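You operate a simulated robot arm through the tools that you are given. There is no shell and no other tool. Be economical: measure what you need, move in short steps, check, and stop when the job is done.

You run a simulated robot arm. Do the job below in one go: nothing can be reset, and whatever is moved stays where it is left.

JOB
Find the block's top with the probe, touch it again at the x10 step and zero Z.

It is judged by the outcome, as a careful person would: the job done as asked, and still so three seconds after it is handed in. It fails if anything else is knocked over, pushed out of place, dropped, spilled or broken.

ROBOT AND FRAMES
A 7-joint arm with a fingered hand on a trunk, on a base that drives. Base frame: it is fixed to the floor where the robot stands at the start and does not move with it; the origin is under the middle of the robot, x ahead of it, y to its left, z up. Units: mm, degrees, N and s.
Its first joint turns from -166.0 to 166.0 degrees. Places, roughly: control box axis dial [800, 0, 900]; control box step dial [800, -100, 900]. Payload 4 kg.
Tool frame: the origin (TCP) lies between the finger pads and is the grasp point; the fingertips stand 30 mm ahead of it; z points along the fingers, y is the line along which they close. Largest opening 104 mm; the body of the gripper starts 35 mm behind the TCP. The gripper is a hand of 4 fingers: y runs from the thumb to the fingers, the wrist lies at [-15, -113, -190] in the tool frame, and closing takes about 1.5 s.
Orientation is that of the tool frame in the base frame, as a unit quaternion [x, y, z, w]. With the fingers straight down and the wrist toward the robot, the tool's x, y and z point along [0, 1, 0], [1, 0, 0] and [0, 0, -1] of the base frame.

CONTROLS
- The arm moves only by the tool nudge_tool. Its argument "commands" is a list of rows, each a list of 2 entries, a list of its own where there are three numbers: the turn, a rotation vector about the base's x, y, z in units of 60 degrees (1.0 is 60 degrees), then the shift along the base's x, y, z in units of 400 mm (1.0 is 400 mm). In form: [[[ax, ay, az], [x, y, z]], ...]. A call has 1 to 10 rows; each row is the pose to reach, as a shift and turn from the pose commanded when the call began. "fingers" is the opening, from 0 (shut) to 1 (fully open), set as the call begins (left out, the last holds). A call with a number of a shift or a turn outside -1 to 1 is refused whole. Rows are played at 5 a second. More than 50 mm and 8.6 degrees between two rows, or a gripper value outside its range, and nothing of the call is played. A pose out of reach is approached as far as the arm can. The call stops where the force on the tool passes 40 N (or 10 N more than at its start, if that is more) or the arm is blocked; 0.2 s more then pass. Each finger travels about 153 mm/s and halts on what it meets, pressing with about 33 N; the grip force reading is that of the motor and also rises with nothing between the fingers. The clock runs only during rows and for 0.2 s after the last one: add rows that repeat a pose to give the fingers time. It gives the time, the measured TCP pose, the force on the tool (base axes), the opening and the grip force at its end, in the units of the frame above (readings bear some noise), with the torque about the TCP (base axes, N m) and any sound that the robot's microphone picked up.
- Cameras (640 x 400 px; columns grow to the right, rows downward): "scene" is now at [321.8, 151.8, 1263.5]; the picture's right is [-0.51, -0.86, 0.00], its down [-0.20, 0.12, -0.97] and it looks along [0.84, -0.50, -0.23] (base axes); focal length 289 px, centre (320, 200). "wrist" rides on the gripper at [61, -92, -130] in the tool frame; the picture's right is [-0.81, 0.28, -0.52], its down [-0.53, -0.71, 0.46] and it looks along [-0.24, 0.64, 0.72] (tool axes); focal length 275 px, centre (320, 200). There is no depth. A picture from a camera that has moved, and an enlarged one, comes with that camera's place and axes in the base frame and with its lens.
- capture(camera): a new picture of that camera. No time passes.
- drive_base(legs): drives the robot by 1 to 6 legs, each [ahead, left, turn to the left] in mm, mm and degrees, along the robot's own axes; the way and the turn of a leg run together, so that a leg with both is an arc; at most 1500 mm and 180 degrees a leg. The arm and the cameras ride along, it lands a little off, and it stops where it bumps. It gives what a move gives.
- move_fingers(index, middle, ring, thumb_bend, thumb_turn): sets how far each is bent, from 0 (flat) to 1 (curled in); at 0.3 the hand is open as for a grip, at 0.7 the pads meet at the TCP. One left out holds its place. A second passes; each finger stops where it meets its share of the squeeze, and holds until it gets a number again. A gripper value or a shape takes the hand back. It gives what a move gives, with no picture; readings hold the bend of each and the force on the fingers (four entries, about 0 where the hand has none), thumb and palm. thumb_turn goes from beside the hand (0) to across from the fingers (1), as for a grip.
- set_grasp(shape): the hand has 4 fingers and takes this shape, open, in about a second: jaw (thumb against the fingers, like two jaws); tri (thumb and two fingers); tip (a fingertip pinch); poke (one finger out to press); point (the index stretched); flat (the hand flat); cup (the hand cupped); fist (a fist). The gripper value then closes the fingers along that shape, each until it touches; the sizes above hold for jaw. It gives what a move gives, with no picture.
- turn_head(pan, tilt): turns the head with the scene camera to pan (to the left, within 143 degrees either way) and tilt (down, from -29 to 69), counted from straight ahead of the robot. It gives what a move gives.
- enlarge(camera, box): a new picture of the part [left, top, right, bottom] of that camera's present view, enlarged. No time passes.
- close_job(): hands the job in; it is judged then, once.

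Work in short steps. Places have to be worked out from the pictures, the camera data and where the tool is seen: move nearer, look again, correct. Check each grasp and each placing, and mend what went wrong. You have 120 turns and 78 pictures in all, those below and enlarged ones among them. Open the gripper and draw the arm clear of the work before you hand the job in, unless the task says otherwise; then end with one line.

The tools are called after ">>>" as a command line: name --argument value ..., lists and objects as JSON in quotes. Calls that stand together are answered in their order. nudge_tool: Moves the arm, as the interface text tells. Its arguments: {"type":"object","properties":{"commands":{"type":"array","items":{"type":"array"}},"fingers":{"type":"number"}},"required":["commands"]} The other tools are called the same way: set_grasp (shape) gives the hand a shape; move_fingers (index, middle, ring, thumb_bend, thumb_turn) moves the fingers one by one; drive_base (legs) drives the base; turn_head (pan, tilt) turns the head that bears the scene camera; capture (camera) takes a picture; enlarge (camera, box) takes an enlarged picture of a part of a camera's view; close_job () hands the job in.

At the start:

```text
t: 0.0
tcp_pos: [707.7, -202.1, 1253.1]
orientation: [0.707, 0.707, 0.0, 0.0]
contact_force: [0.3, 0.8, -0.1]
ft_torque: [0.03, 0.01, -0.01]
opening: 103.9
gripper_force: 0.0
shape: jaw
bend: [0.3, 0.3, 0.3, 0.3, 0.98]
finger forces: [0.1, 0.0, 0.0, 0.0, 0.0, 0.0]
robot x, y, heading: [1.2, -1.7, 0.0]
head pan, tilt: [-30.6, 13.1]
```

scene: 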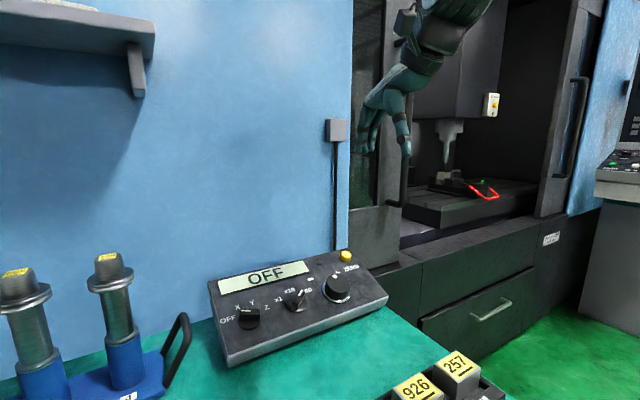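
wrist: 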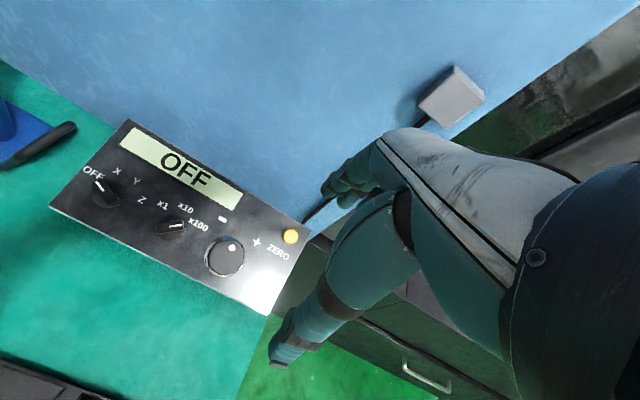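

The box shows OFF, an axis dial, a step dial, a handwheel and a yellow ZERO button. I enlarge the box and the machine to read them.

>>> enlarge --camera "scene" --box '[200, 240, 400, 365]'

>>> enlarge --camera "scene" --box '[390, 80, 550, 180]'

>>> enlarge --camera "wrist" --box '[40, 110, 330, 290]'

```text
3.20 times, centred on (300, 302) of scene
camera zoom: at [321.8, 151.8, 1263.5], right [-0.51, -0.86, 0.0], down [-0.2, 0.12, -0.97], along [0.84, -0.5, -0.23], focal length 925 px, centre (384, -128)
```

zoom: 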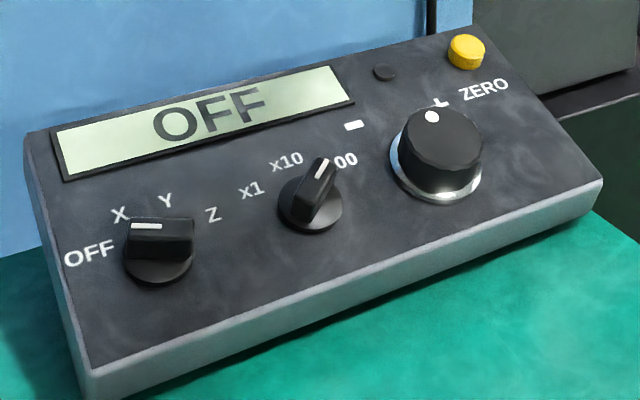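

```text
4.00 times, centred on (470, 130) of scene
camera zoom: at [321.8, 151.8, 1263.5], right [-0.51, -0.86, 0.0], down [-0.2, 0.12, -0.97], along [0.84, -0.5, -0.23], focal length 1156 px, centre (-280, 480)
```

zoom: 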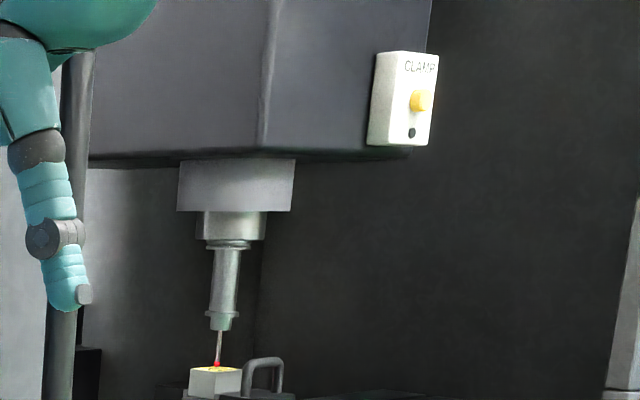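

```text
2.21 times, centred on (185, 200) of wrist
camera zoom: at [616.6, -141.1, 1383.1], right [0.28, -0.81, 0.52], down [-0.71, -0.53, -0.46], along [0.64, -0.24, -0.72], focal length 608 px, centre (618, 200)
```

zoom: 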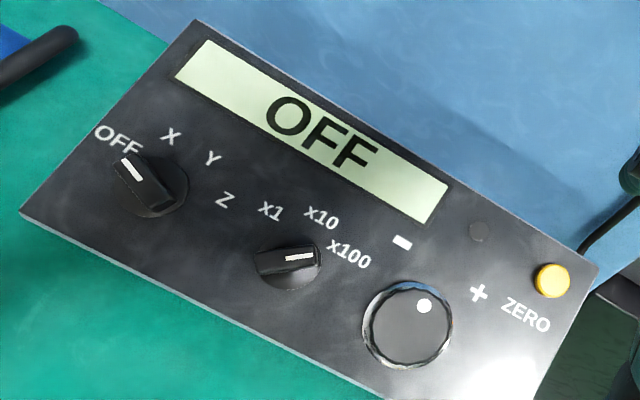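

The probe hangs near the block. Combining both views, the box face tilts about 22.5° up toward the back: axis dial near (797,22), step dial near (797,-78), wheel near (791,-171,945), ZERO near (869,-250). Next I check how the hand looks in the tip shape.

>>> set_grasp --shape "tip"

>>> capture --camera "wrist"

>>> enlarge --camera "scene" --box '[320, 0, 480, 180]'

```text
t: 0.9
tcp_pos: [709.2, -202.3, 1253.2]
orientation: [0.707, 0.707, 0.0, 0.0]
contact_force: [-0.4, -0.2, 0.5]
ft_torque: [-0.03, 0.01, -0.03]
opening: 103.6
gripper_force: 0.1
shape: tip
bend: [0.3, 0.98, 0.99, 0.3, 0.98]
finger forces: [0.0, 0.0, 0.0, 0.0, 0.0, 0.1]
robot x, y, heading: [-2.2, -2.5, -0.0]
head pan, tilt: [-30.6, 13.1]
```

```text
72 pictures are left
camera wrist: at [616.6, -141.2, 1383.1], right [0.28, -0.81, 0.52], down [-0.71, -0.53, -0.46], along [0.64, -0.24, -0.72], focal length 275 px, centre (320, 200)
```

wrist: 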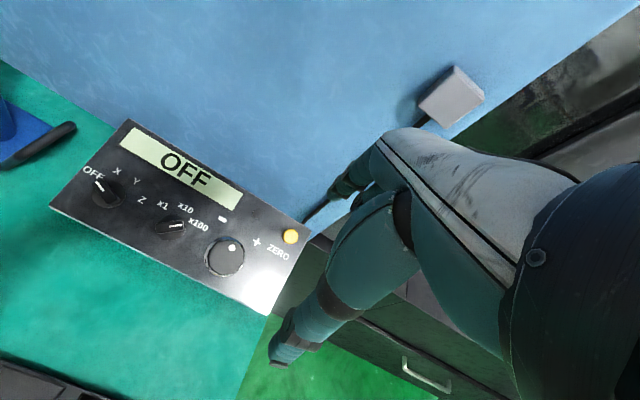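

```text
2.22 times, centred on (400, 90) of scene
camera zoom: at [321.8, 151.8, 1263.5], right [-0.51, -0.86, 0.0], down [-0.2, 0.12, -0.97], along [0.84, -0.5, -0.23], focal length 642 px, centre (142, 444)
```

zoom: 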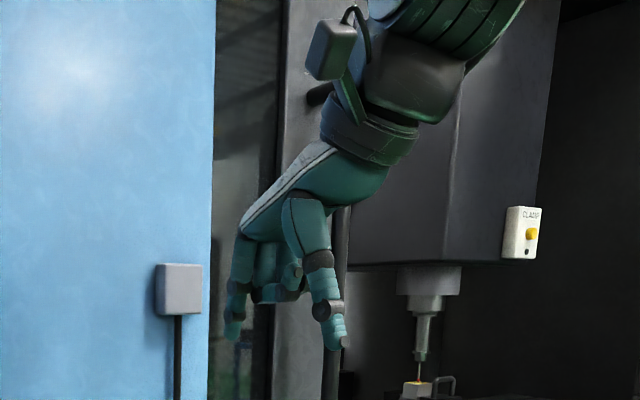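

The tip shape gives a clean index–thumb pinch with the other fingers curled. I move above the axis dial and tilt the hand to match the face normal.

>>> nudge_tool --commands '[[[0, -0.047, 0], [0.013, 0.07, -0.068]], [[0, -0.094, 0], [0.026, 0.14, -0.136]], [[0, -0.141, 0], [0.039, 0.21, -0.204]], [[0, -0.188, 0], [0.052, 0.28, -0.272]], [[0, -0.234, 0], [0.065, 0.35, -0.34]], [[0, -0.281, 0], [0.078, 0.42, -0.408]], [[0, -0.328, 0], [0.091, 0.49, -0.476]], [[0, -0.375, 0], [0.105, 0.56, -0.545]], [[0, -0.375, 0], [0.105, 0.56, -0.545]]]' --fingers 0.5

>>> capture --camera "wrist"

>>> turn_head --pan -10 --tilt 35

>>> capture --camera "scene"

```text
t: 2.9
tcp_pos: [750.7, 23.5, 1034.6]
orientation: [0.692, 0.695, 0.138, 0.138]
contact_force: [-1.5, -0.5, 0.1]
ft_torque: [-0.05, 0.03, 0.0]
opening: 52.0
gripper_force: 0.1
shape: tip
bend: [0.73, 0.98, 0.99, 0.69, 1.0]
finger forces: [0.0, 0.0, 0.1, 0.0, 0.0, 0.0]
robot x, y, heading: [2.6, -0.2, -0.0]
head pan, tilt: [-30.6, 13.1]
```

```text
70 pictures are left
camera wrist: at [615.3, 84.2, 1119.4], right [0.06, -0.81, 0.58], down [-0.48, -0.53, -0.69], along [0.87, -0.24, -0.42], focal length 275 px, centre (320, 200)
```

wrist: 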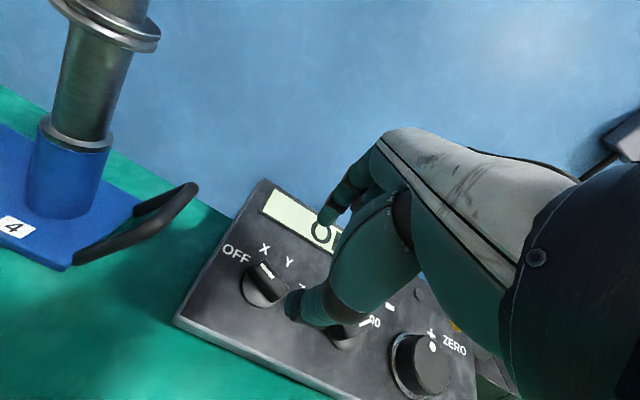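

```text
t: 3.8
tcp_pos: [749.2, 22.2, 1034.4]
orientation: [0.692, 0.695, 0.138, 0.138]
contact_force: [-0.5, -0.4, 0.2]
ft_torque: [0.01, 0.0, 0.01]
opening: 52.2
gripper_force: 0.0
shape: tip
bend: [0.73, 0.98, 0.99, 0.69, 1.0]
finger forces: [0.1, 0.0, 0.0, 0.0, 0.1, 0.0]
robot x, y, heading: [-2.6, 3.1, 0.4]
head pan, tilt: [-10.0, 35.0]
```

```text
69 pictures are left
camera scene: at [328.3, 184.0, 1228.5], right [-0.17, -0.98, 0.0], down [-0.56, 0.1, -0.82], along [0.81, -0.14, -0.57], focal length 289 px, centre (320, 200)
```

scene: 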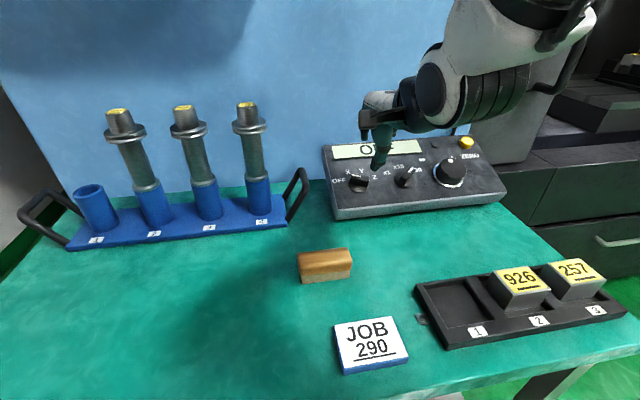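

Scene view shows the dials well. I zoom in to see the dial shape and fingertips.

>>> enlarge --camera "scene" --box '[310, 80, 510, 220]'

>>> enlarge --camera "wrist" --box '[170, 170, 410, 350]'

```text
2.86 times, centred on (410, 150) of scene
camera zoom: at [328.3, 184.0, 1228.5], right [-0.17, -0.98, 0.0], down [-0.56, 0.1, -0.82], along [0.81, -0.14, -0.57], focal length 826 px, centre (63, 343)
```

zoom: 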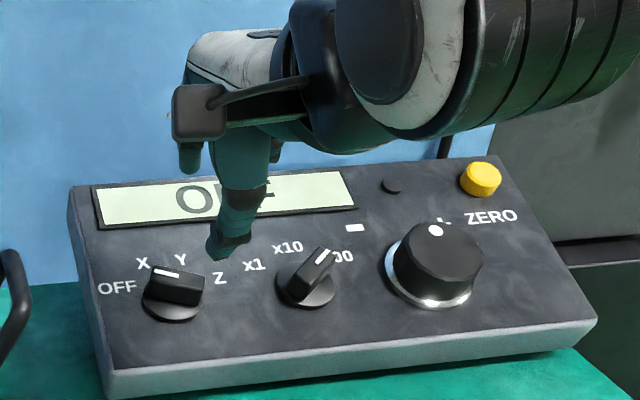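

```text
2.22 times, centred on (290, 260) of wrist
camera zoom: at [615.5, 83.2, 1119.7], right [0.06, -0.81, 0.58], down [-0.48, -0.53, -0.69], along [0.87, -0.24, -0.42], focal length 612 px, centre (387, 67)
```

zoom: 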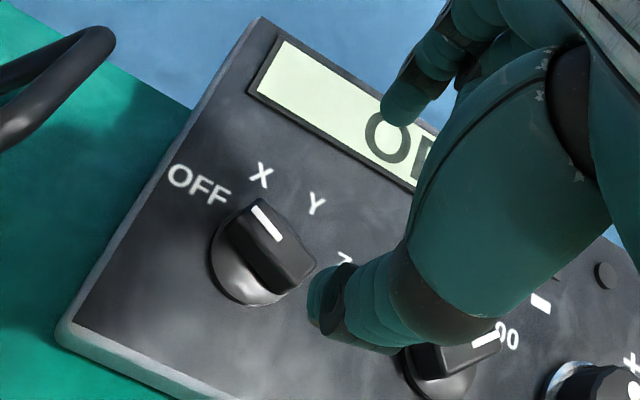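

The dial centre on the face comes out at about (802.5, 22, 918), with its bar pointing to OFF. I yaw the hand -22.5° about the face normal so the pinch closes across the bar, and lower to just above it.

>>> nudge_tool --commands '[[[0.048, 0, -0.1155], [0.02, 0, -0.04]], [[0.096, 0, -0.231], [0.04, 0, -0.08]], [[0.1436, 0, -0.3465], [0.0595, 0, -0.119]], [[0.1436, 0, -0.3465], [0.0595, 0, -0.119]]]'

>>> enlarge --camera "scene" --box '[310, 80, 510, 220]'

>>> enlarge --camera "wrist" --box '[170, 170, 410, 350]'

```text
t: 4.8
tcp_pos: [776.3, 18.7, 990.1]
orientation: [0.818, 0.54, 0.164, 0.108]
contact_force: [-1.0, 0.2, -0.3]
ft_torque: [0.0, -0.01, -0.02]
opening: 52.2
gripper_force: 0.1
shape: tip
bend: [0.73, 0.98, 0.99, 0.69, 1.0]
finger forces: [0.0, 0.1, 0.0, 0.1, 0.0, 0.0]
robot x, y, heading: [1.2, 2.0, -0.1]
head pan, tilt: [-10.0, 35.0]
```

```text
2.86 times, centred on (410, 150) of scene
camera zoom: at [327.9, 185.7, 1226.8], right [-0.16, -0.99, 0.0], down [-0.58, 0.09, -0.81], along [0.8, -0.13, -0.59], focal length 826 px, centre (63, 343)
```

zoom: 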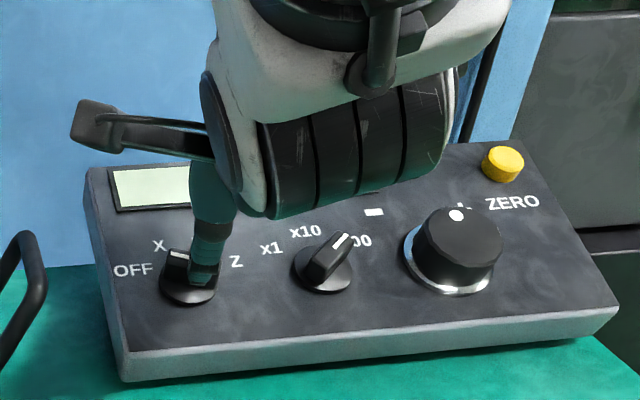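

```text
2.22 times, centred on (290, 260) of wrist
camera zoom: at [669.6, 110.2, 1086.2], right [-0.26, -0.85, 0.45], down [-0.62, -0.21, -0.75], along [0.74, -0.47, -0.48], focal length 612 px, centre (387, 67)
```

zoom: 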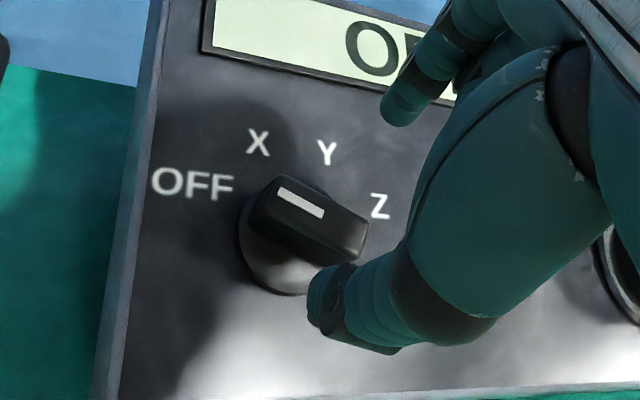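

Bar lies between thumb and index, alignment looks right. I lower by 33 mm along the face normal.

>>> nudge_tool --commands '[[[0, 0, 0], [0.016, 0, -0.038]], [[0, 0, 0], [0.0315, 0, -0.0763]], [[0, 0, 0], [0.0315, 0, -0.0763]]]'

>>> enlarge --camera "wrist" --box '[170, 170, 410, 350]'

>>> enlarge --camera "scene" --box '[310, 80, 510, 220]'

```text
t: 5.5
tcp_pos: [787.6, 21.8, 958.9]
orientation: [0.815, 0.545, 0.165, 0.106]
contact_force: [1.0, -1.8, 0.0]
ft_torque: [0.0, 0.0, -0.02]
opening: 52.1
gripper_force: 0.0
shape: tip
bend: [0.73, 0.98, 0.99, 0.69, 1.0]
finger forces: [0.0, 0.0, 0.0, 0.0, 0.1, 0.0]
robot x, y, heading: [-4.8, 3.9, -0.1]
head pan, tilt: [-10.0, 35.0]
```

```text
2.22 times, centred on (290, 260) of wrist
camera zoom: at [680.8, 113.6, 1055.7], right [-0.25, -0.86, 0.45], down [-0.62, -0.22, -0.75], along [0.74, -0.47, -0.48], focal length 612 px, centre (387, 67)
```

zoom: 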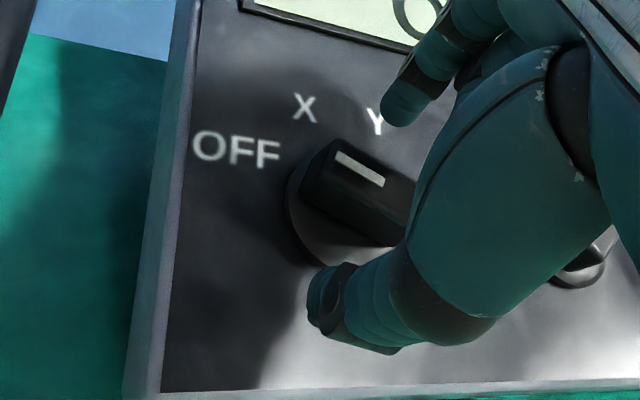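

```text
2.86 times, centred on (410, 150) of scene
camera zoom: at [324.0, 199.6, 1215.7], right [0.0, -1.0, 0.0], down [-0.69, 0.0, -0.72], along [0.72, 0.0, -0.69], focal length 826 px, centre (63, 343)
```

zoom: 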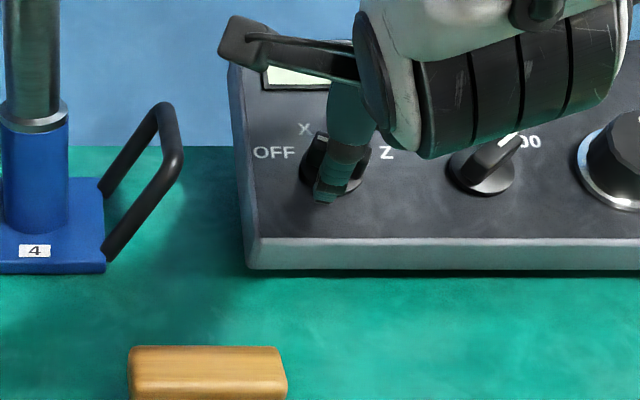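

The bar sits midway between the tips. I close the pinch in place.

>>> nudge_tool --commands '[[[0, 0, 0], [0, 0, 0]], [[0, 0, 0], [0, 0, 0]], [[0, 0, 0], [0, 0, 0]], [[0, 0, 0], [0, 0, 0]], [[0, 0, 0], [0, 0, 0]]]' --fingers 0.0

>>> enlarge --camera "wrist" --box '[170, 170, 410, 350]'

```text
t: 6.8
tcp_pos: [787.5, 23.0, 959.2]
orientation: [0.816, 0.544, 0.165, 0.106]
contact_force: [-0.4, 2.4, -5.3]
ft_torque: [0.06, 0.07, 0.03]
opening: 10.8
gripper_force: 32.9
shape: tip
bend: [0.72, 1.0, 1.0, 0.73, 1.0]
finger forces: [26.8, 0.0, 0.0, 0.0, 30.1, 0.0]
robot x, y, heading: [-0.4, 0.1, 0.2]
head pan, tilt: [-10.0, 35.0]
```

```text
2.22 times, centred on (290, 260) of wrist
camera zoom: at [681.2, 113.0, 1055.8], right [-0.25, -0.86, 0.45], down [-0.62, -0.21, -0.75], along [0.74, -0.47, -0.48], focal length 612 px, centre (387, 67)
```

zoom: 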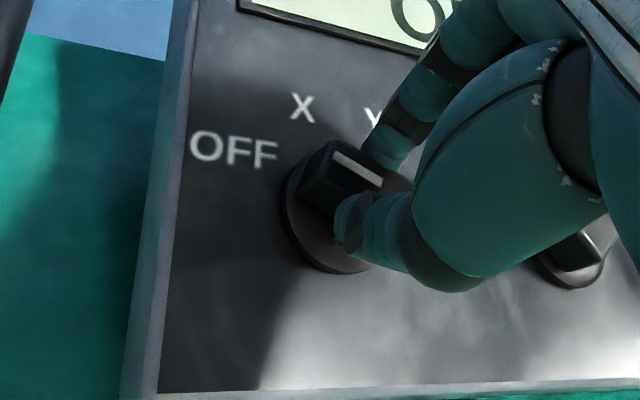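

Firm grip on the bar (about 11 mm wide). I rotate 60° clockwise about the face normal.

>>> nudge_tool --commands '[[[0.048, 0, -0.1155], [0, 0, 0]], [[0.096, 0, -0.231], [0, 0, 0]], [[0.144, 0, -0.3465], [0, 0, 0]], [[0.192, 0, -0.462], [0, 0, 0]], [[0.239, 0, -0.5775], [0, 0, 0]], [[0.287, 0, -0.693], [0, 0, 0]], [[0.335, 0, -0.8085], [0, 0, 0]], [[0.383, 0, -0.924], [0, 0, 0]], [[0.383, 0, -0.924], [0, 0, 0]]]'

>>> capture --camera "scene"

>>> enlarge --camera "wrist" --box '[170, 170, 410, 350]'

```text
t: 7.2
tcp_pos: [792.7, -3.1, 962.6]
orientation: [0.865, 0.463, 0.173, 0.088]
contact_force: [-27.1, 36.6, -10.6]
ft_torque: [0.73, 0.71, 0.6]
opening: 10.2
gripper_force: 33.6
shape: tip
bend: [0.75, 1.0, 1.0, 0.66, 0.94]
finger forces: [0.1, 0.2, 0.0, 0.0, 41.2, 0.1]
robot x, y, heading: [-3.5, 1.6, 0.3]
head pan, tilt: [-10.0, 35.0]
stopped in row 2: the force on the tool passed its limit at 55 N (the readings are from after the stop); the commanded pose is now the measured one
```

```text
61 pictures are left
camera scene: at [317.5, 208.6, 1207.9], right [0.08, -1.0, 0.0], down [-0.75, -0.06, -0.66], along [0.65, 0.05, -0.75], focal length 289 px, centre (320, 200)
```

scene: 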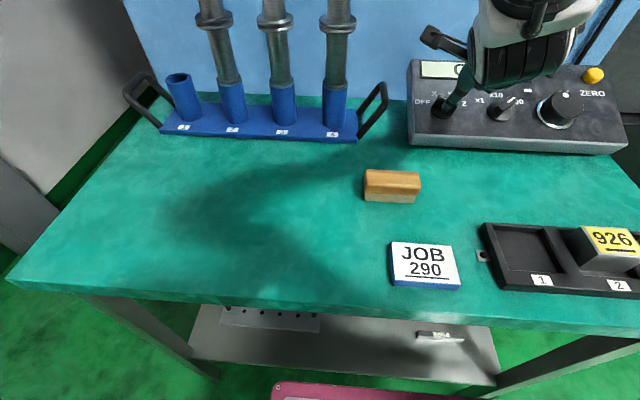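

```text
2.22 times, centred on (290, 260) of wrist
camera zoom: at [703.1, 97.4, 1067.8], right [-0.4, -0.83, 0.39], down [-0.65, -0.04, -0.76], along [0.65, -0.56, -0.52], focal length 612 px, centre (387, 67)
```

zoom: 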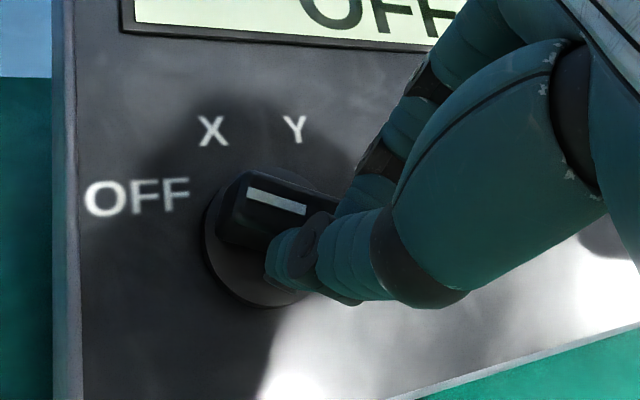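

The TCP got displaced sideways about 25 mm during a fast turn, and the grip half slipped; the dial is still at OFF. I open and back off along the face normal to test how the arm tracks rotations in free air.

>>> nudge_tool --commands '[[[0, 0, 0], [0, 0, 0]], [[0, 0, 0], [0, 0, 0]], [[0, 0, 0], [-0.02, 0, 0.046]], [[0, 0, 0], [-0.04, 0, 0.092]], [[0, 0, 0], [-0.04, 0, 0.092]]]' --fingers 0.5

>>> nudge_tool --commands '[[[0.048, 0, -0.1155], [0, 0, 0]], [[0.096, 0, -0.231], [0, 0, 0]]]'

>>> nudge_tool --commands '[[[0, 0, 0], [0, 0, 0]], [[0, 0, 0], [0, 0, 0]]]'

```text
t: 8.6
tcp_pos: [782.5, -42.4, 1006.9]
orientation: [0.882, 0.426, 0.181, 0.085]
contact_force: [0.8, 0.6, 0.8]
ft_torque: [-0.04, 0.02, -0.02]
opening: 51.9
gripper_force: 0.0
shape: tip
bend: [0.73, 0.98, 0.99, 0.69, 1.0]
finger forces: [0.0, 0.0, 0.0, 0.0, 0.1, 0.0]
robot x, y, heading: [-1.3, 5.0, 0.2]
head pan, tilt: [-10.0, 35.0]
stopped in row 5: the arm was blocked; the commanded pose is now the measured one
```

```text
t: 9.3
tcp_pos: [784.4, -116.6, 1010.0]
orientation: [0.95, 0.237, 0.192, 0.06]
contact_force: [0.2, 0.2, 0.4]
ft_torque: [-0.03, 0.02, -0.01]
opening: 51.9
gripper_force: 0.1
shape: tip
bend: [0.73, 0.98, 0.99, 0.69, 1.0]
finger forces: [0.0, 0.1, 0.0, 0.0, 0.0, 0.1]
robot x, y, heading: [-0.9, 2.9, 0.0]
head pan, tilt: [-10.0, 35.0]
stopped in row 2: the arm was blocked; the commanded pose is now the measured one
```

```text
t: 9.9
tcp_pos: [784.1, -116.5, 1009.2]
orientation: [0.95, 0.236, 0.193, 0.061]
contact_force: [0.0, -1.3, -0.1]
ft_torque: [-0.01, 0.0, 0.01]
opening: 52.2
gripper_force: 0.1
shape: tip
bend: [0.73, 0.98, 0.99, 0.69, 1.0]
finger forces: [0.1, 0.0, 0.0, 0.0, 0.0, 0.0]
robot x, y, heading: [1.9, 0.3, 0.2]
head pan, tilt: [-10.0, 35.0]
```

A pure rotation pushed the TCP sideways: the right arm is cramped with the wrist turned left. I look at how the arm is configured.

>>> capture --camera "scene"

```text
59 pictures are left
camera scene: at [302.1, 215.6, 1190.5], right [0.25, -0.97, 0.0], down [-0.86, -0.22, -0.45], along [0.44, 0.11, -0.89], focal length 289 px, centre (320, 200)
```

scene: 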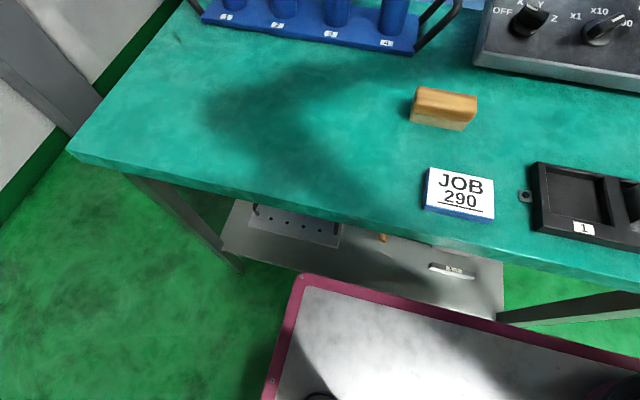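

The trunk has twisted with the cramped wrist. I raise the hand and rotate back counter-clockwise toward a natural right-arm posture.

>>> nudge_tool --commands '[[[-0.048, 0, 0.1155], [-0.02, -0.02, 0.03]], [[-0.096, 0, 0.231], [-0.04, -0.04, 0.06]], [[-0.144, 0, 0.3465], [-0.06, -0.06, 0.09]], [[-0.192, 0, 0.462], [-0.08, -0.08, 0.12]], [[-0.239, 0, 0.5775], [-0.09, -0.09, 0.15]], [[-0.287, 0, 0.693], [-0.09, -0.09, 0.16]], [[-0.335, 0, 0.8085], [-0.09, -0.09, 0.16]], [[-0.383, 0, 0.924], [-0.09, -0.09, 0.16]], [[-0.383, 0, 0.924], [-0.09, -0.09, 0.16]]]'

>>> capture --camera "scene"

```text
t: 11.9
tcp_pos: [748.8, -148.1, 1072.9]
orientation: [0.698, 0.684, 0.149, 0.151]
contact_force: [0.1, 0.2, 0.4]
ft_torque: [-0.02, 0.03, 0.0]
opening: 51.9
gripper_force: 0.1
shape: tip
bend: [0.73, 0.98, 0.99, 0.69, 1.0]
finger forces: [0.0, 0.0, 0.0, 0.1, 0.1, 0.0]
robot x, y, heading: [1.0, 1.8, -0.0]
head pan, tilt: [-10.0, 35.0]
```

```text
58 pictures are left
camera scene: at [328.0, 184.6, 1228.4], right [-0.17, -0.98, 0.0], down [-0.56, 0.1, -0.82], along [0.81, -0.14, -0.57], focal length 289 px, centre (320, 200)
```

scene: 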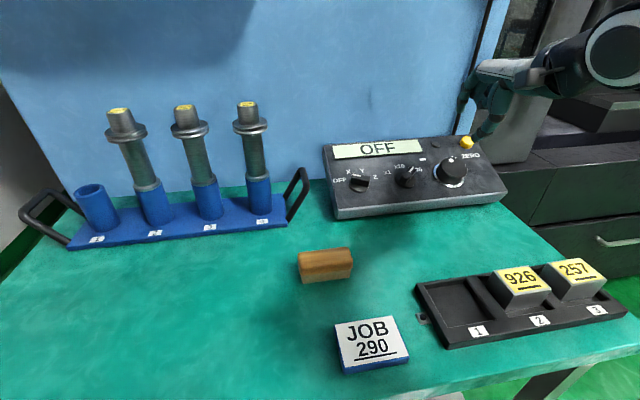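

Posture is back to normal and the dial still reads OFF. Instead of twisting, I'll push the bar round with the closed fingertips by translation; moving to a start point below-left of the axis dial's pointer end.

>>> nudge_tool --commands '[[[0, 0.01, 0], [0.004, 0.1, -0.03]], [[0, 0.02, 0], [0.008, 0.2, -0.08]], [[0, 0.033, 0], [0.012, 0.3, -0.13]], [[0, 0.033, 0], [0.016, 0.4, -0.18]], [[0, 0.033, 0], [0.0185, 0.48, -0.219]], [[0, 0.033, 0], [0.0185, 0.48, -0.219]]]' --fingers 0

>>> enlarge --camera "wrist" --box '[170, 170, 410, 350]'

>>> enlarge --camera "scene" --box '[310, 80, 510, 220]'

```text
t: 13.3
tcp_pos: [757.7, 43.1, 984.6]
orientation: [0.701, 0.686, 0.137, 0.139]
contact_force: [-1.0, -0.9, 0.2]
ft_torque: [-0.03, 0.02, -0.01]
opening: 0.1
gripper_force: 33.1
shape: tip
bend: [0.72, 1.0, 1.0, 0.75, 1.0]
finger forces: [0.0, 0.1, 0.0, 0.0, 0.0, 0.2]
robot x, y, heading: [-0.1, 2.7, 0.1]
head pan, tilt: [-10.0, 35.0]
```

```text
2.22 times, centred on (290, 260) of wrist
camera zoom: at [624.8, 107.1, 1069.7], right [0.04, -0.81, 0.58], down [-0.5, -0.52, -0.69], along [0.87, -0.26, -0.42], focal length 612 px, centre (387, 67)
```

zoom: 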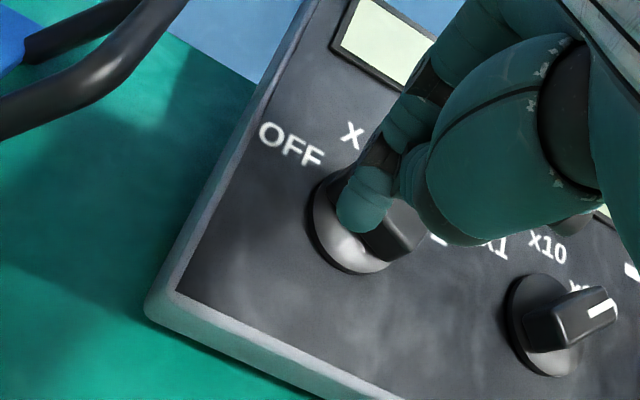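

```text
2.86 times, centred on (410, 150) of scene
camera zoom: at [327.9, 184.7, 1228.4], right [-0.17, -0.98, 0.0], down [-0.56, 0.1, -0.82], along [0.81, -0.14, -0.57], focal length 826 px, centre (63, 343)
```

zoom: 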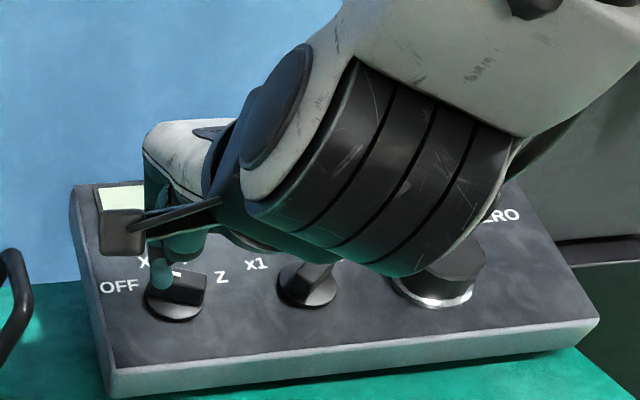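

The closed tip lands about where expected. I lower 32 mm along the normal beside the bar and check.

>>> nudge_tool --commands '[[[0, 0, 0], [0.015, 0, -0.037]], [[0, 0, 0], [0.0307, 0, -0.074]], [[0, 0, 0], [0.0307, 0, -0.074]]]'

>>> enlarge --camera "wrist" --box '[170, 170, 410, 350]'

>>> enlarge --camera "scene" --box '[310, 120, 430, 220]'

```text
t: 14.2
tcp_pos: [768.8, 45.0, 955.1]
orientation: [0.701, 0.686, 0.138, 0.139]
contact_force: [0.0, -0.5, -0.2]
ft_torque: [0.03, 0.0, 0.0]
opening: 0.2
gripper_force: 32.9
shape: tip
bend: [0.72, 1.0, 1.0, 0.75, 1.0]
finger forces: [0.0, 0.1, 0.1, 0.1, 0.0, 0.1]
robot x, y, heading: [-1.1, -2.3, 0.3]
head pan, tilt: [-10.0, 35.0]
```

```text
2.22 times, centred on (290, 260) of wrist
camera zoom: at [635.5, 107.4, 1039.8], right [0.04, -0.81, 0.58], down [-0.5, -0.52, -0.69], along [0.87, -0.26, -0.42], focal length 612 px, centre (387, 67)
```

zoom: 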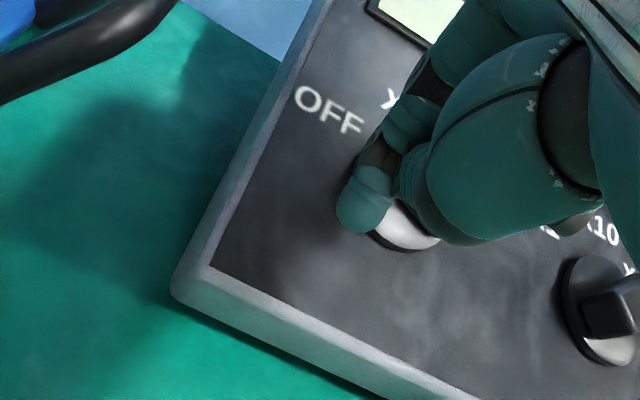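

```text
4.00 times, centred on (370, 170) of scene
camera zoom: at [328.0, 184.6, 1228.4], right [-0.17, -0.98, 0.0], down [-0.56, 0.1, -0.82], along [0.81, -0.14, -0.57], focal length 1156 px, centre (120, 320)
```

zoom: 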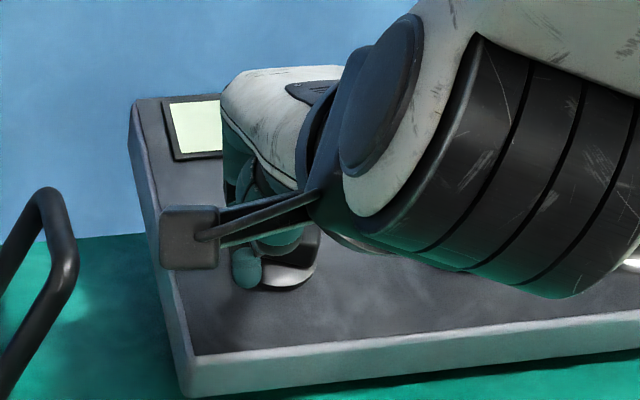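

The fingertip is beside the pointer end, free of contact. I sweep it clockwise along an arc around the dial centre, half the way first.

>>> nudge_tool --commands '[[[0, 0, 0], [0.0162, -0.0118, 0.0067]], [[0, 0, 0], [0.0273, -0.0068, 0.0113]], [[0, 0, 0], [0.0393, -0.005, 0.0163]], [[0, 0, 0], [0.0513, -0.0068, 0.0213]], [[0, 0, 0], [0.0624, -0.0118, 0.0259]], [[0, 0, 0], [0.0718, -0.0198, 0.0298]], [[0, 0, 0], [0.0718, -0.0198, 0.0298]]]'

>>> enlarge --camera "wrist" --box '[170, 170, 410, 350]'

>>> enlarge --camera "scene" --box '[310, 120, 430, 220]'

```text
t: 15.8
tcp_pos: [796.7, 34.7, 966.2]
orientation: [0.701, 0.686, 0.137, 0.14]
contact_force: [-0.6, 0.3, 0.2]
ft_torque: [0.04, 0.01, 0.01]
opening: 0.2
gripper_force: 33.3
shape: tip
bend: [0.72, 1.0, 1.0, 0.76, 1.0]
finger forces: [0.0, 0.1, 0.0, 0.0, 0.0, 0.1]
robot x, y, heading: [0.2, -1.3, -0.3]
head pan, tilt: [-10.0, 35.0]
```

```text
2.22 times, centred on (290, 260) of wrist
camera zoom: at [665.0, 99.3, 1051.9], right [0.04, -0.81, 0.58], down [-0.5, -0.52, -0.69], along [0.87, -0.26, -0.42], focal length 612 px, centre (387, 67)
```

zoom: 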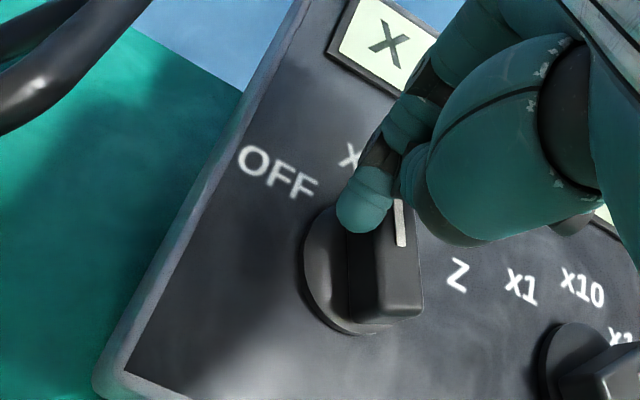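

```text
4.00 times, centred on (370, 170) of scene
camera zoom: at [328.0, 184.6, 1228.4], right [-0.17, -0.98, 0.0], down [-0.56, 0.1, -0.82], along [0.81, -0.14, -0.57], focal length 1156 px, centre (120, 320)
```

zoom: 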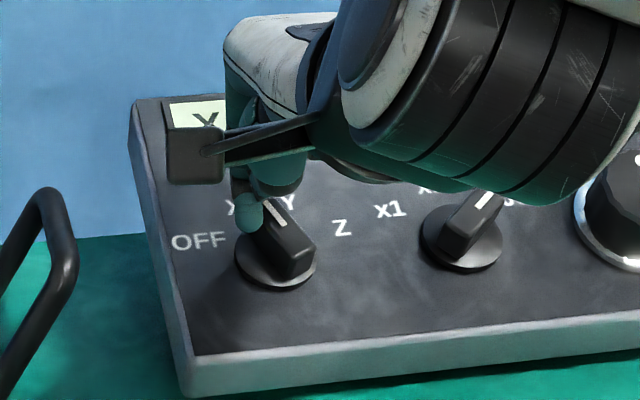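

The display reads X and the bar follows. I continue the arc toward Z.

>>> nudge_tool --commands '[[[0, 0, 0], [0.0074, -0.0103, 0.0031]], [[0, 0, 0], [0.012, -0.0223, 0.005]], [[0, 0, 0], [0.0136, -0.0353, 0.0056]], [[0, 0, 0], [0.012, -0.0483, 0.005]], [[0, 0, 0], [0.0074, -0.0603, 0.0031]], [[0, 0, 0], [0.0074, -0.0603, 0.0031]]]'

>>> enlarge --camera "wrist" --box '[170, 170, 410, 350]'

```text
t: 17.1
tcp_pos: [799.5, 9.6, 969.7]
orientation: [0.701, 0.686, 0.137, 0.14]
contact_force: [-0.1, 0.0, -1.0]
ft_torque: [-0.01, -0.03, 0.0]
opening: 0.1
gripper_force: 32.9
shape: tip
bend: [0.72, 1.0, 1.0, 0.76, 1.0]
finger forces: [0.0, 0.0, 0.0, 0.0, 0.0, 0.0]
robot x, y, heading: [3.5, 3.8, -0.3]
head pan, tilt: [-10.0, 35.0]
```

```text
2.22 times, centred on (290, 260) of wrist
camera zoom: at [667.5, 74.5, 1053.7], right [0.04, -0.81, 0.58], down [-0.5, -0.52, -0.69], along [0.87, -0.26, -0.42], focal length 612 px, centre (387, 67)
```

zoom: 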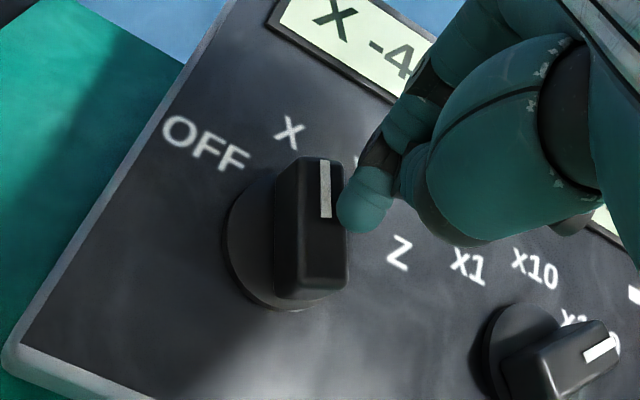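

The fingertip slipped over the bar at X. I lift, return to its left side nearer the centre, and go about 8 mm lower.

>>> nudge_tool --commands '[[[0, 0, 0], [-0.0287, 0, 0.0693]], [[0, 0, 0], [-0.065, 0.0908, 0.054]], [[0, 0, 0], [-0.0365, 0.0908, -0.0151]], [[0, 0, 0], [-0.0307, 0.0908, -0.029]], [[0, 0, 0], [-0.0288, 0.0908, -0.0336]], [[0, 0, 0], [-0.0288, 0.0908, -0.0336]]]'

>>> enlarge --camera "wrist" --box '[170, 170, 410, 350]'

>>> enlarge --camera "scene" --box '[310, 120, 430, 220]'

```text
t: 18.6
tcp_pos: [788.4, 47.8, 954.2]
orientation: [0.7, 0.686, 0.137, 0.14]
contact_force: [0.4, -0.2, 0.7]
ft_torque: [0.01, 0.04, -0.03]
opening: 0.0
gripper_force: 33.0
shape: tip
bend: [0.72, 1.0, 1.0, 0.76, 1.0]
finger forces: [0.0, 0.0, 0.1, 0.0, 0.0, 0.0]
robot x, y, heading: [-2.4, 3.0, -0.0]
head pan, tilt: [-10.0, 35.0]
```

```text
2.22 times, centred on (290, 260) of wrist
camera zoom: at [655.1, 112.3, 1040.1], right [0.04, -0.81, 0.58], down [-0.5, -0.52, -0.69], along [0.87, -0.26, -0.42], focal length 612 px, centre (387, 67)
```

zoom: 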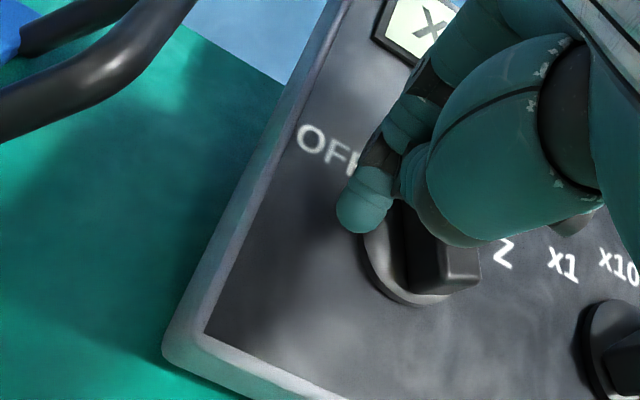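

```text
4.00 times, centred on (370, 170) of scene
camera zoom: at [327.9, 184.7, 1228.4], right [-0.17, -0.98, 0.0], down [-0.56, 0.1, -0.82], along [0.81, -0.14, -0.57], focal length 1156 px, centre (120, 320)
```

zoom: 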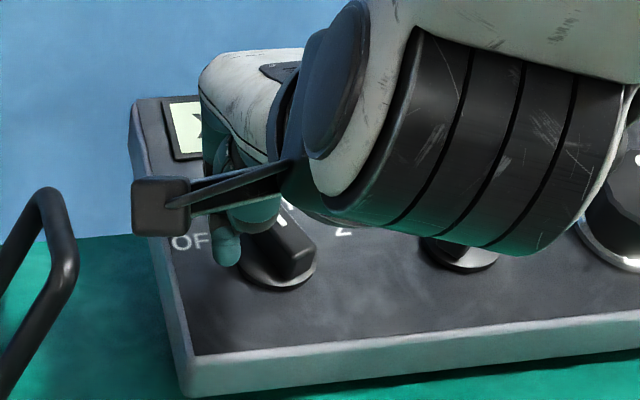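

The tip is now level with the bar side. I sweep clockwise with a tighter radius, then check.

>>> nudge_tool --commands '[[[0, 0, 0], [0.0106, -0.02, 0.0044]], [[0, 0, 0], [0.0187, -0.025, 0.0078]], [[0, 0, 0], [0.0252, -0.0323, 0.0104]], [[0, 0, 0], [0.0298, -0.0413, 0.0124]], [[0, 0, 0], [0.0321, -0.051, 0.0133]], [[0, 0, 0], [0.0321, -0.0613, 0.0133]], [[0, 0, 0], [0.0321, -0.0613, 0.0133]]]'

>>> enlarge --camera "wrist" --box '[170, 170, 410, 350]'

```text
t: 20.2
tcp_pos: [802.1, 29.5, 962.5]
orientation: [0.697, 0.689, 0.14, 0.138]
contact_force: [1.5, 5.5, 2.0]
ft_torque: [0.14, 0.01, 0.0]
opening: 0.0
gripper_force: 33.2
shape: tip
bend: [0.72, 1.0, 1.0, 0.77, 1.0]
finger forces: [6.5, 0.0, 0.0, 0.1, 0.1, 0.1]
robot x, y, heading: [-0.9, -0.9, 0.3]
head pan, tilt: [-10.0, 35.0]
stopped in row 7: the force on the tool passed its limit at 42 N (the readings are from after the stop); the commanded pose is now the measured one
```

```text
2.22 times, centred on (290, 260) of wrist
camera zoom: at [667.8, 92.1, 1046.9], right [0.05, -0.81, 0.58], down [-0.49, -0.52, -0.7], along [0.87, -0.25, -0.42], focal length 612 px, centre (387, 67)
```

zoom: 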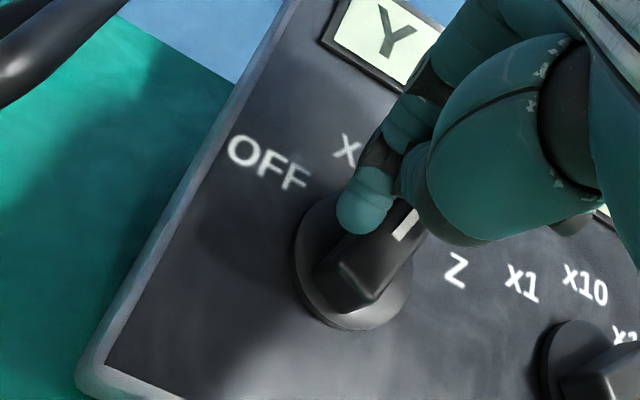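

Now at Y. I push on with a slightly longer lever through to Z.

>>> nudge_tool --commands '[[[0, 0, 0], [0.0032, -0.0103, 0.0013]], [[0, 0, 0], [0.0021, -0.0193, 0.0009]], [[0, 0, 0], [-0.0009, -0.028, -0.0004]], [[0, 0, 0], [-0.0049, -0.035, -0.002]], [[0, 0, 0], [-0.0081, -0.0393, -0.0034]], [[0, 0, 0], [-0.0081, -0.0393, -0.0034]]]'

>>> enlarge --camera "wrist" --box '[170, 170, 410, 350]'

```text
t: 20.9
tcp_pos: [802.6, 29.7, 961.7]
orientation: [0.693, 0.694, 0.142, 0.136]
contact_force: [0.6, 6.8, 0.8]
ft_torque: [0.14, 0.0, -0.09]
opening: 0.0
gripper_force: 33.2
shape: tip
bend: [0.72, 1.0, 1.0, 0.76, 1.0]
finger forces: [8.2, 0.0, 0.0, 0.0, 0.0, 0.1]
robot x, y, heading: [-1.8, 0.7, -0.0]
head pan, tilt: [-10.0, 35.0]
stopped in row 3: the force on the tool passed its limit at 44 N (the readings are from after the stop); the commanded pose is now the measured one
```

```text
2.22 times, centred on (290, 260) of wrist
camera zoom: at [667.4, 90.0, 1047.4], right [0.05, -0.81, 0.58], down [-0.48, -0.53, -0.7], along [0.87, -0.24, -0.42], focal length 612 px, centre (387, 67)
```

zoom: 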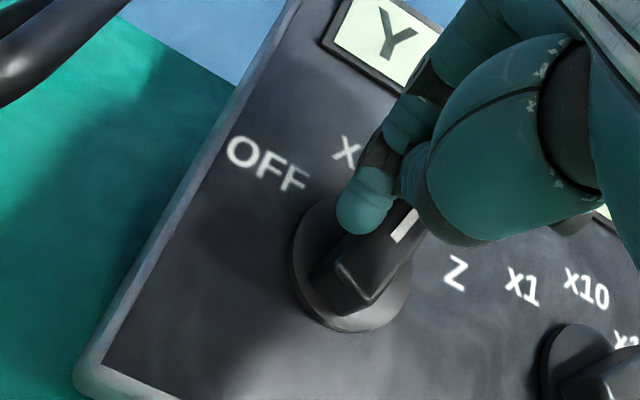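

Blocked at Y: the thumb beside the index likely bears on the bar near its centre. I back off and change to the poke shape for a single clean finger.

>>> nudge_tool --commands '[[[0, 0, 0], [-0.012, 0.015, 0.03]], [[0, 0, 0], [-0.03, 0.03, 0.08]], [[0, 0, 0], [-0.07, 0.03, 0.17]], [[0, 0, 0], [-0.07, 0.03, 0.17]]]'

>>> set_grasp --shape "poke"

>>> enlarge --camera "wrist" --box '[170, 120, 490, 360]'

>>> enlarge --camera "scene" --box '[310, 80, 510, 220]'

```text
t: 21.9
tcp_pos: [774.6, 40.3, 1029.4]
orientation: [0.694, 0.693, 0.142, 0.136]
contact_force: [0.1, -0.7, 0.6]
ft_torque: [0.02, -0.01, -0.04]
opening: 0.0
gripper_force: 32.6
shape: tip
bend: [0.72, 1.0, 1.0, 0.76, 1.0]
finger forces: [0.1, 0.0, 0.1, 0.0, 0.1, 0.0]
robot x, y, heading: [2.3, 2.3, 0.0]
head pan, tilt: [-10.0, 35.0]
```

```text
t: 22.8
tcp_pos: [773.9, 40.4, 1029.5]
orientation: [0.694, 0.692, 0.141, 0.137]
contact_force: [0.1, -0.9, -0.6]
ft_torque: [0.01, 0.01, 0.01]
opening: 0.0
gripper_force: 0.0
shape: poke
bend: [0.7, 0.88, 0.99, 1.0, 1.0]
finger forces: [0.0, 0.0, 0.0, 0.0, 0.0, 0.0]
robot x, y, heading: [-3.4, 0.5, -0.0]
head pan, tilt: [-10.0, 35.0]
```

```text
1.67 times, centred on (330, 240) of wrist
camera zoom: at [639.7, 101.3, 1113.9], right [0.05, -0.81, 0.58], down [-0.48, -0.53, -0.7], along [0.87, -0.24, -0.42], focal length 459 px, centre (303, 133)
```

zoom: 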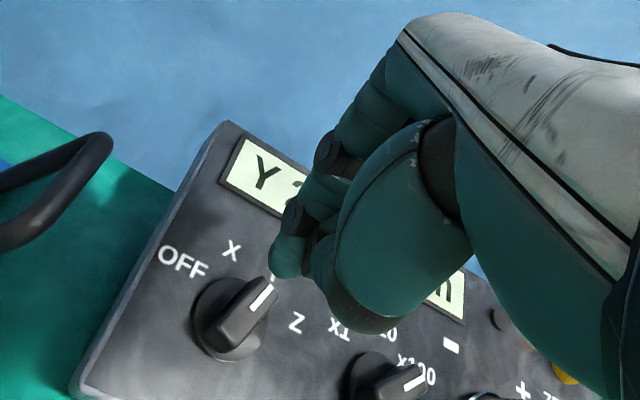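

```text
2.86 times, centred on (410, 150) of scene
camera zoom: at [327.7, 186.2, 1228.4], right [-0.17, -0.99, 0.0], down [-0.57, 0.1, -0.82], along [0.81, -0.14, -0.57], focal length 826 px, centre (63, 343)
```

zoom: 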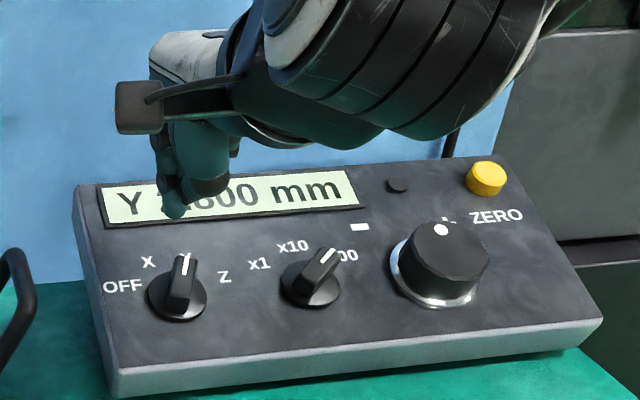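

A single index tip now, near (780, 37, 1000). I lower it to the left of the bar's pointer end.

>>> nudge_tool --commands '[[[0, 0, 0], [0.0557, -0.0018, -0.0957]], [[0, 0, 0], [0.07, -0.0018, -0.13]], [[0, 0, 0], [0.0845, -0.0018, -0.165]], [[0, 0, 0], [0.0845, -0.0018, -0.165]]]'

>>> enlarge --camera "wrist" --box '[170, 120, 490, 360]'

>>> enlarge --camera "scene" --box '[310, 120, 430, 220]'

```text
t: 23.8
tcp_pos: [807.5, 40.6, 965.2]
orientation: [0.694, 0.693, 0.141, 0.136]
contact_force: [0.7, 0.1, 0.2]
ft_torque: [-0.01, -0.04, 0.0]
opening: 0.2
gripper_force: 0.2
shape: poke
bend: [0.7, 0.88, 0.99, 1.0, 1.0]
finger forces: [0.0, 0.0, 0.0, 0.1, 0.0, 0.0]
robot x, y, heading: [-0.7, 4.7, 0.0]
head pan, tilt: [-10.0, 35.0]
```

```text
1.67 times, centred on (330, 240) of wrist
camera zoom: at [673.7, 100.5, 1049.9], right [0.05, -0.81, 0.58], down [-0.48, -0.53, -0.7], along [0.87, -0.24, -0.42], focal length 459 px, centre (303, 133)
```

zoom: 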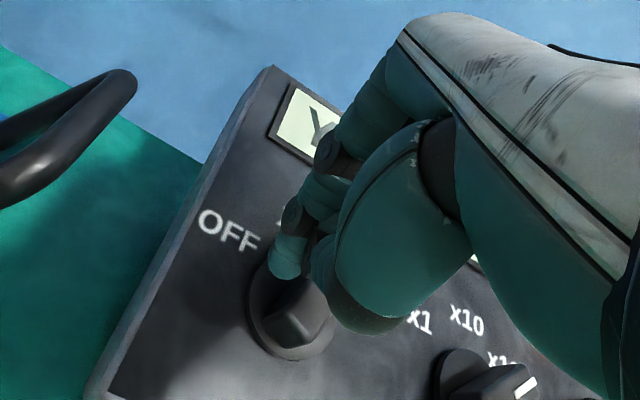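

```text
4.00 times, centred on (370, 170) of scene
camera zoom: at [327.7, 186.2, 1228.4], right [-0.17, -0.99, 0.0], down [-0.57, 0.1, -0.82], along [0.81, -0.14, -0.57], focal length 1156 px, centre (120, 320)
```

zoom: 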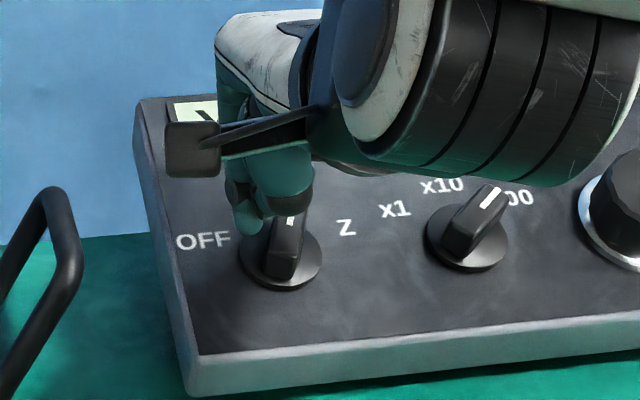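

Index tip is well placed at the left of the bar end. I push it right and down around the arc to Z.

>>> nudge_tool --commands '[[[0, 0, 0], [-0.0116, -0.03, -0.0048]], [[0, 0, 0], [-0.0122, -0.04, -0.005]], [[0, 0, 0], [-0.0122, -0.047, -0.0051]], [[0, 0, 0], [-0.0152, -0.0558, -0.0063]], [[0, 0, 0], [-0.0192, -0.0628, -0.008]], [[0, 0, 0], [-0.0224, -0.067, -0.0093]], [[0, 0, 0], [-0.0224, -0.067, -0.0093]]]'

>>> enlarge --camera "scene" --box '[310, 120, 430, 220]'

```text
t: 24.6
tcp_pos: [800.6, 28.9, 961.5]
orientation: [0.69, 0.698, 0.141, 0.133]
contact_force: [-4.2, 6.1, 1.0]
ft_torque: [0.14, 0.09, 0.01]
opening: 0.0
gripper_force: 0.0
shape: poke
bend: [0.7, 0.88, 0.99, 1.0, 1.0]
finger forces: [0.0, 0.1, 0.0, 0.0, 0.1, 0.0]
robot x, y, heading: [-0.2, 0.3, 0.4]
head pan, tilt: [-10.0, 35.0]
stopped in row 4: the force on the tool passed its limit at 43 N (the readings are from after the stop); the commanded pose is now the measured one
```

```text
4.00 times, centred on (370, 170) of scene
camera zoom: at [327.1, 187.2, 1228.5], right [-0.17, -0.99, 0.0], down [-0.57, 0.1, -0.82], along [0.81, -0.14, -0.57], focal length 1156 px, centre (120, 320)
```

zoom: 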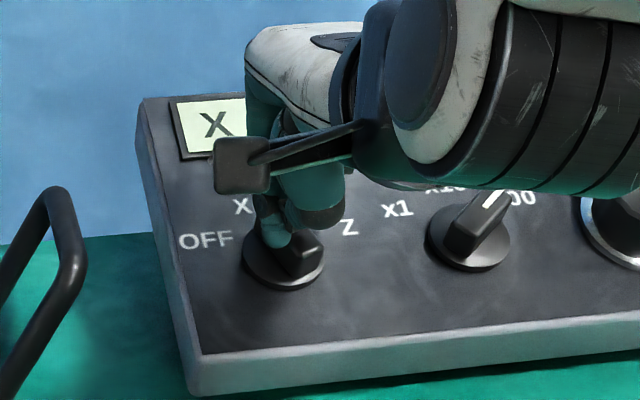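

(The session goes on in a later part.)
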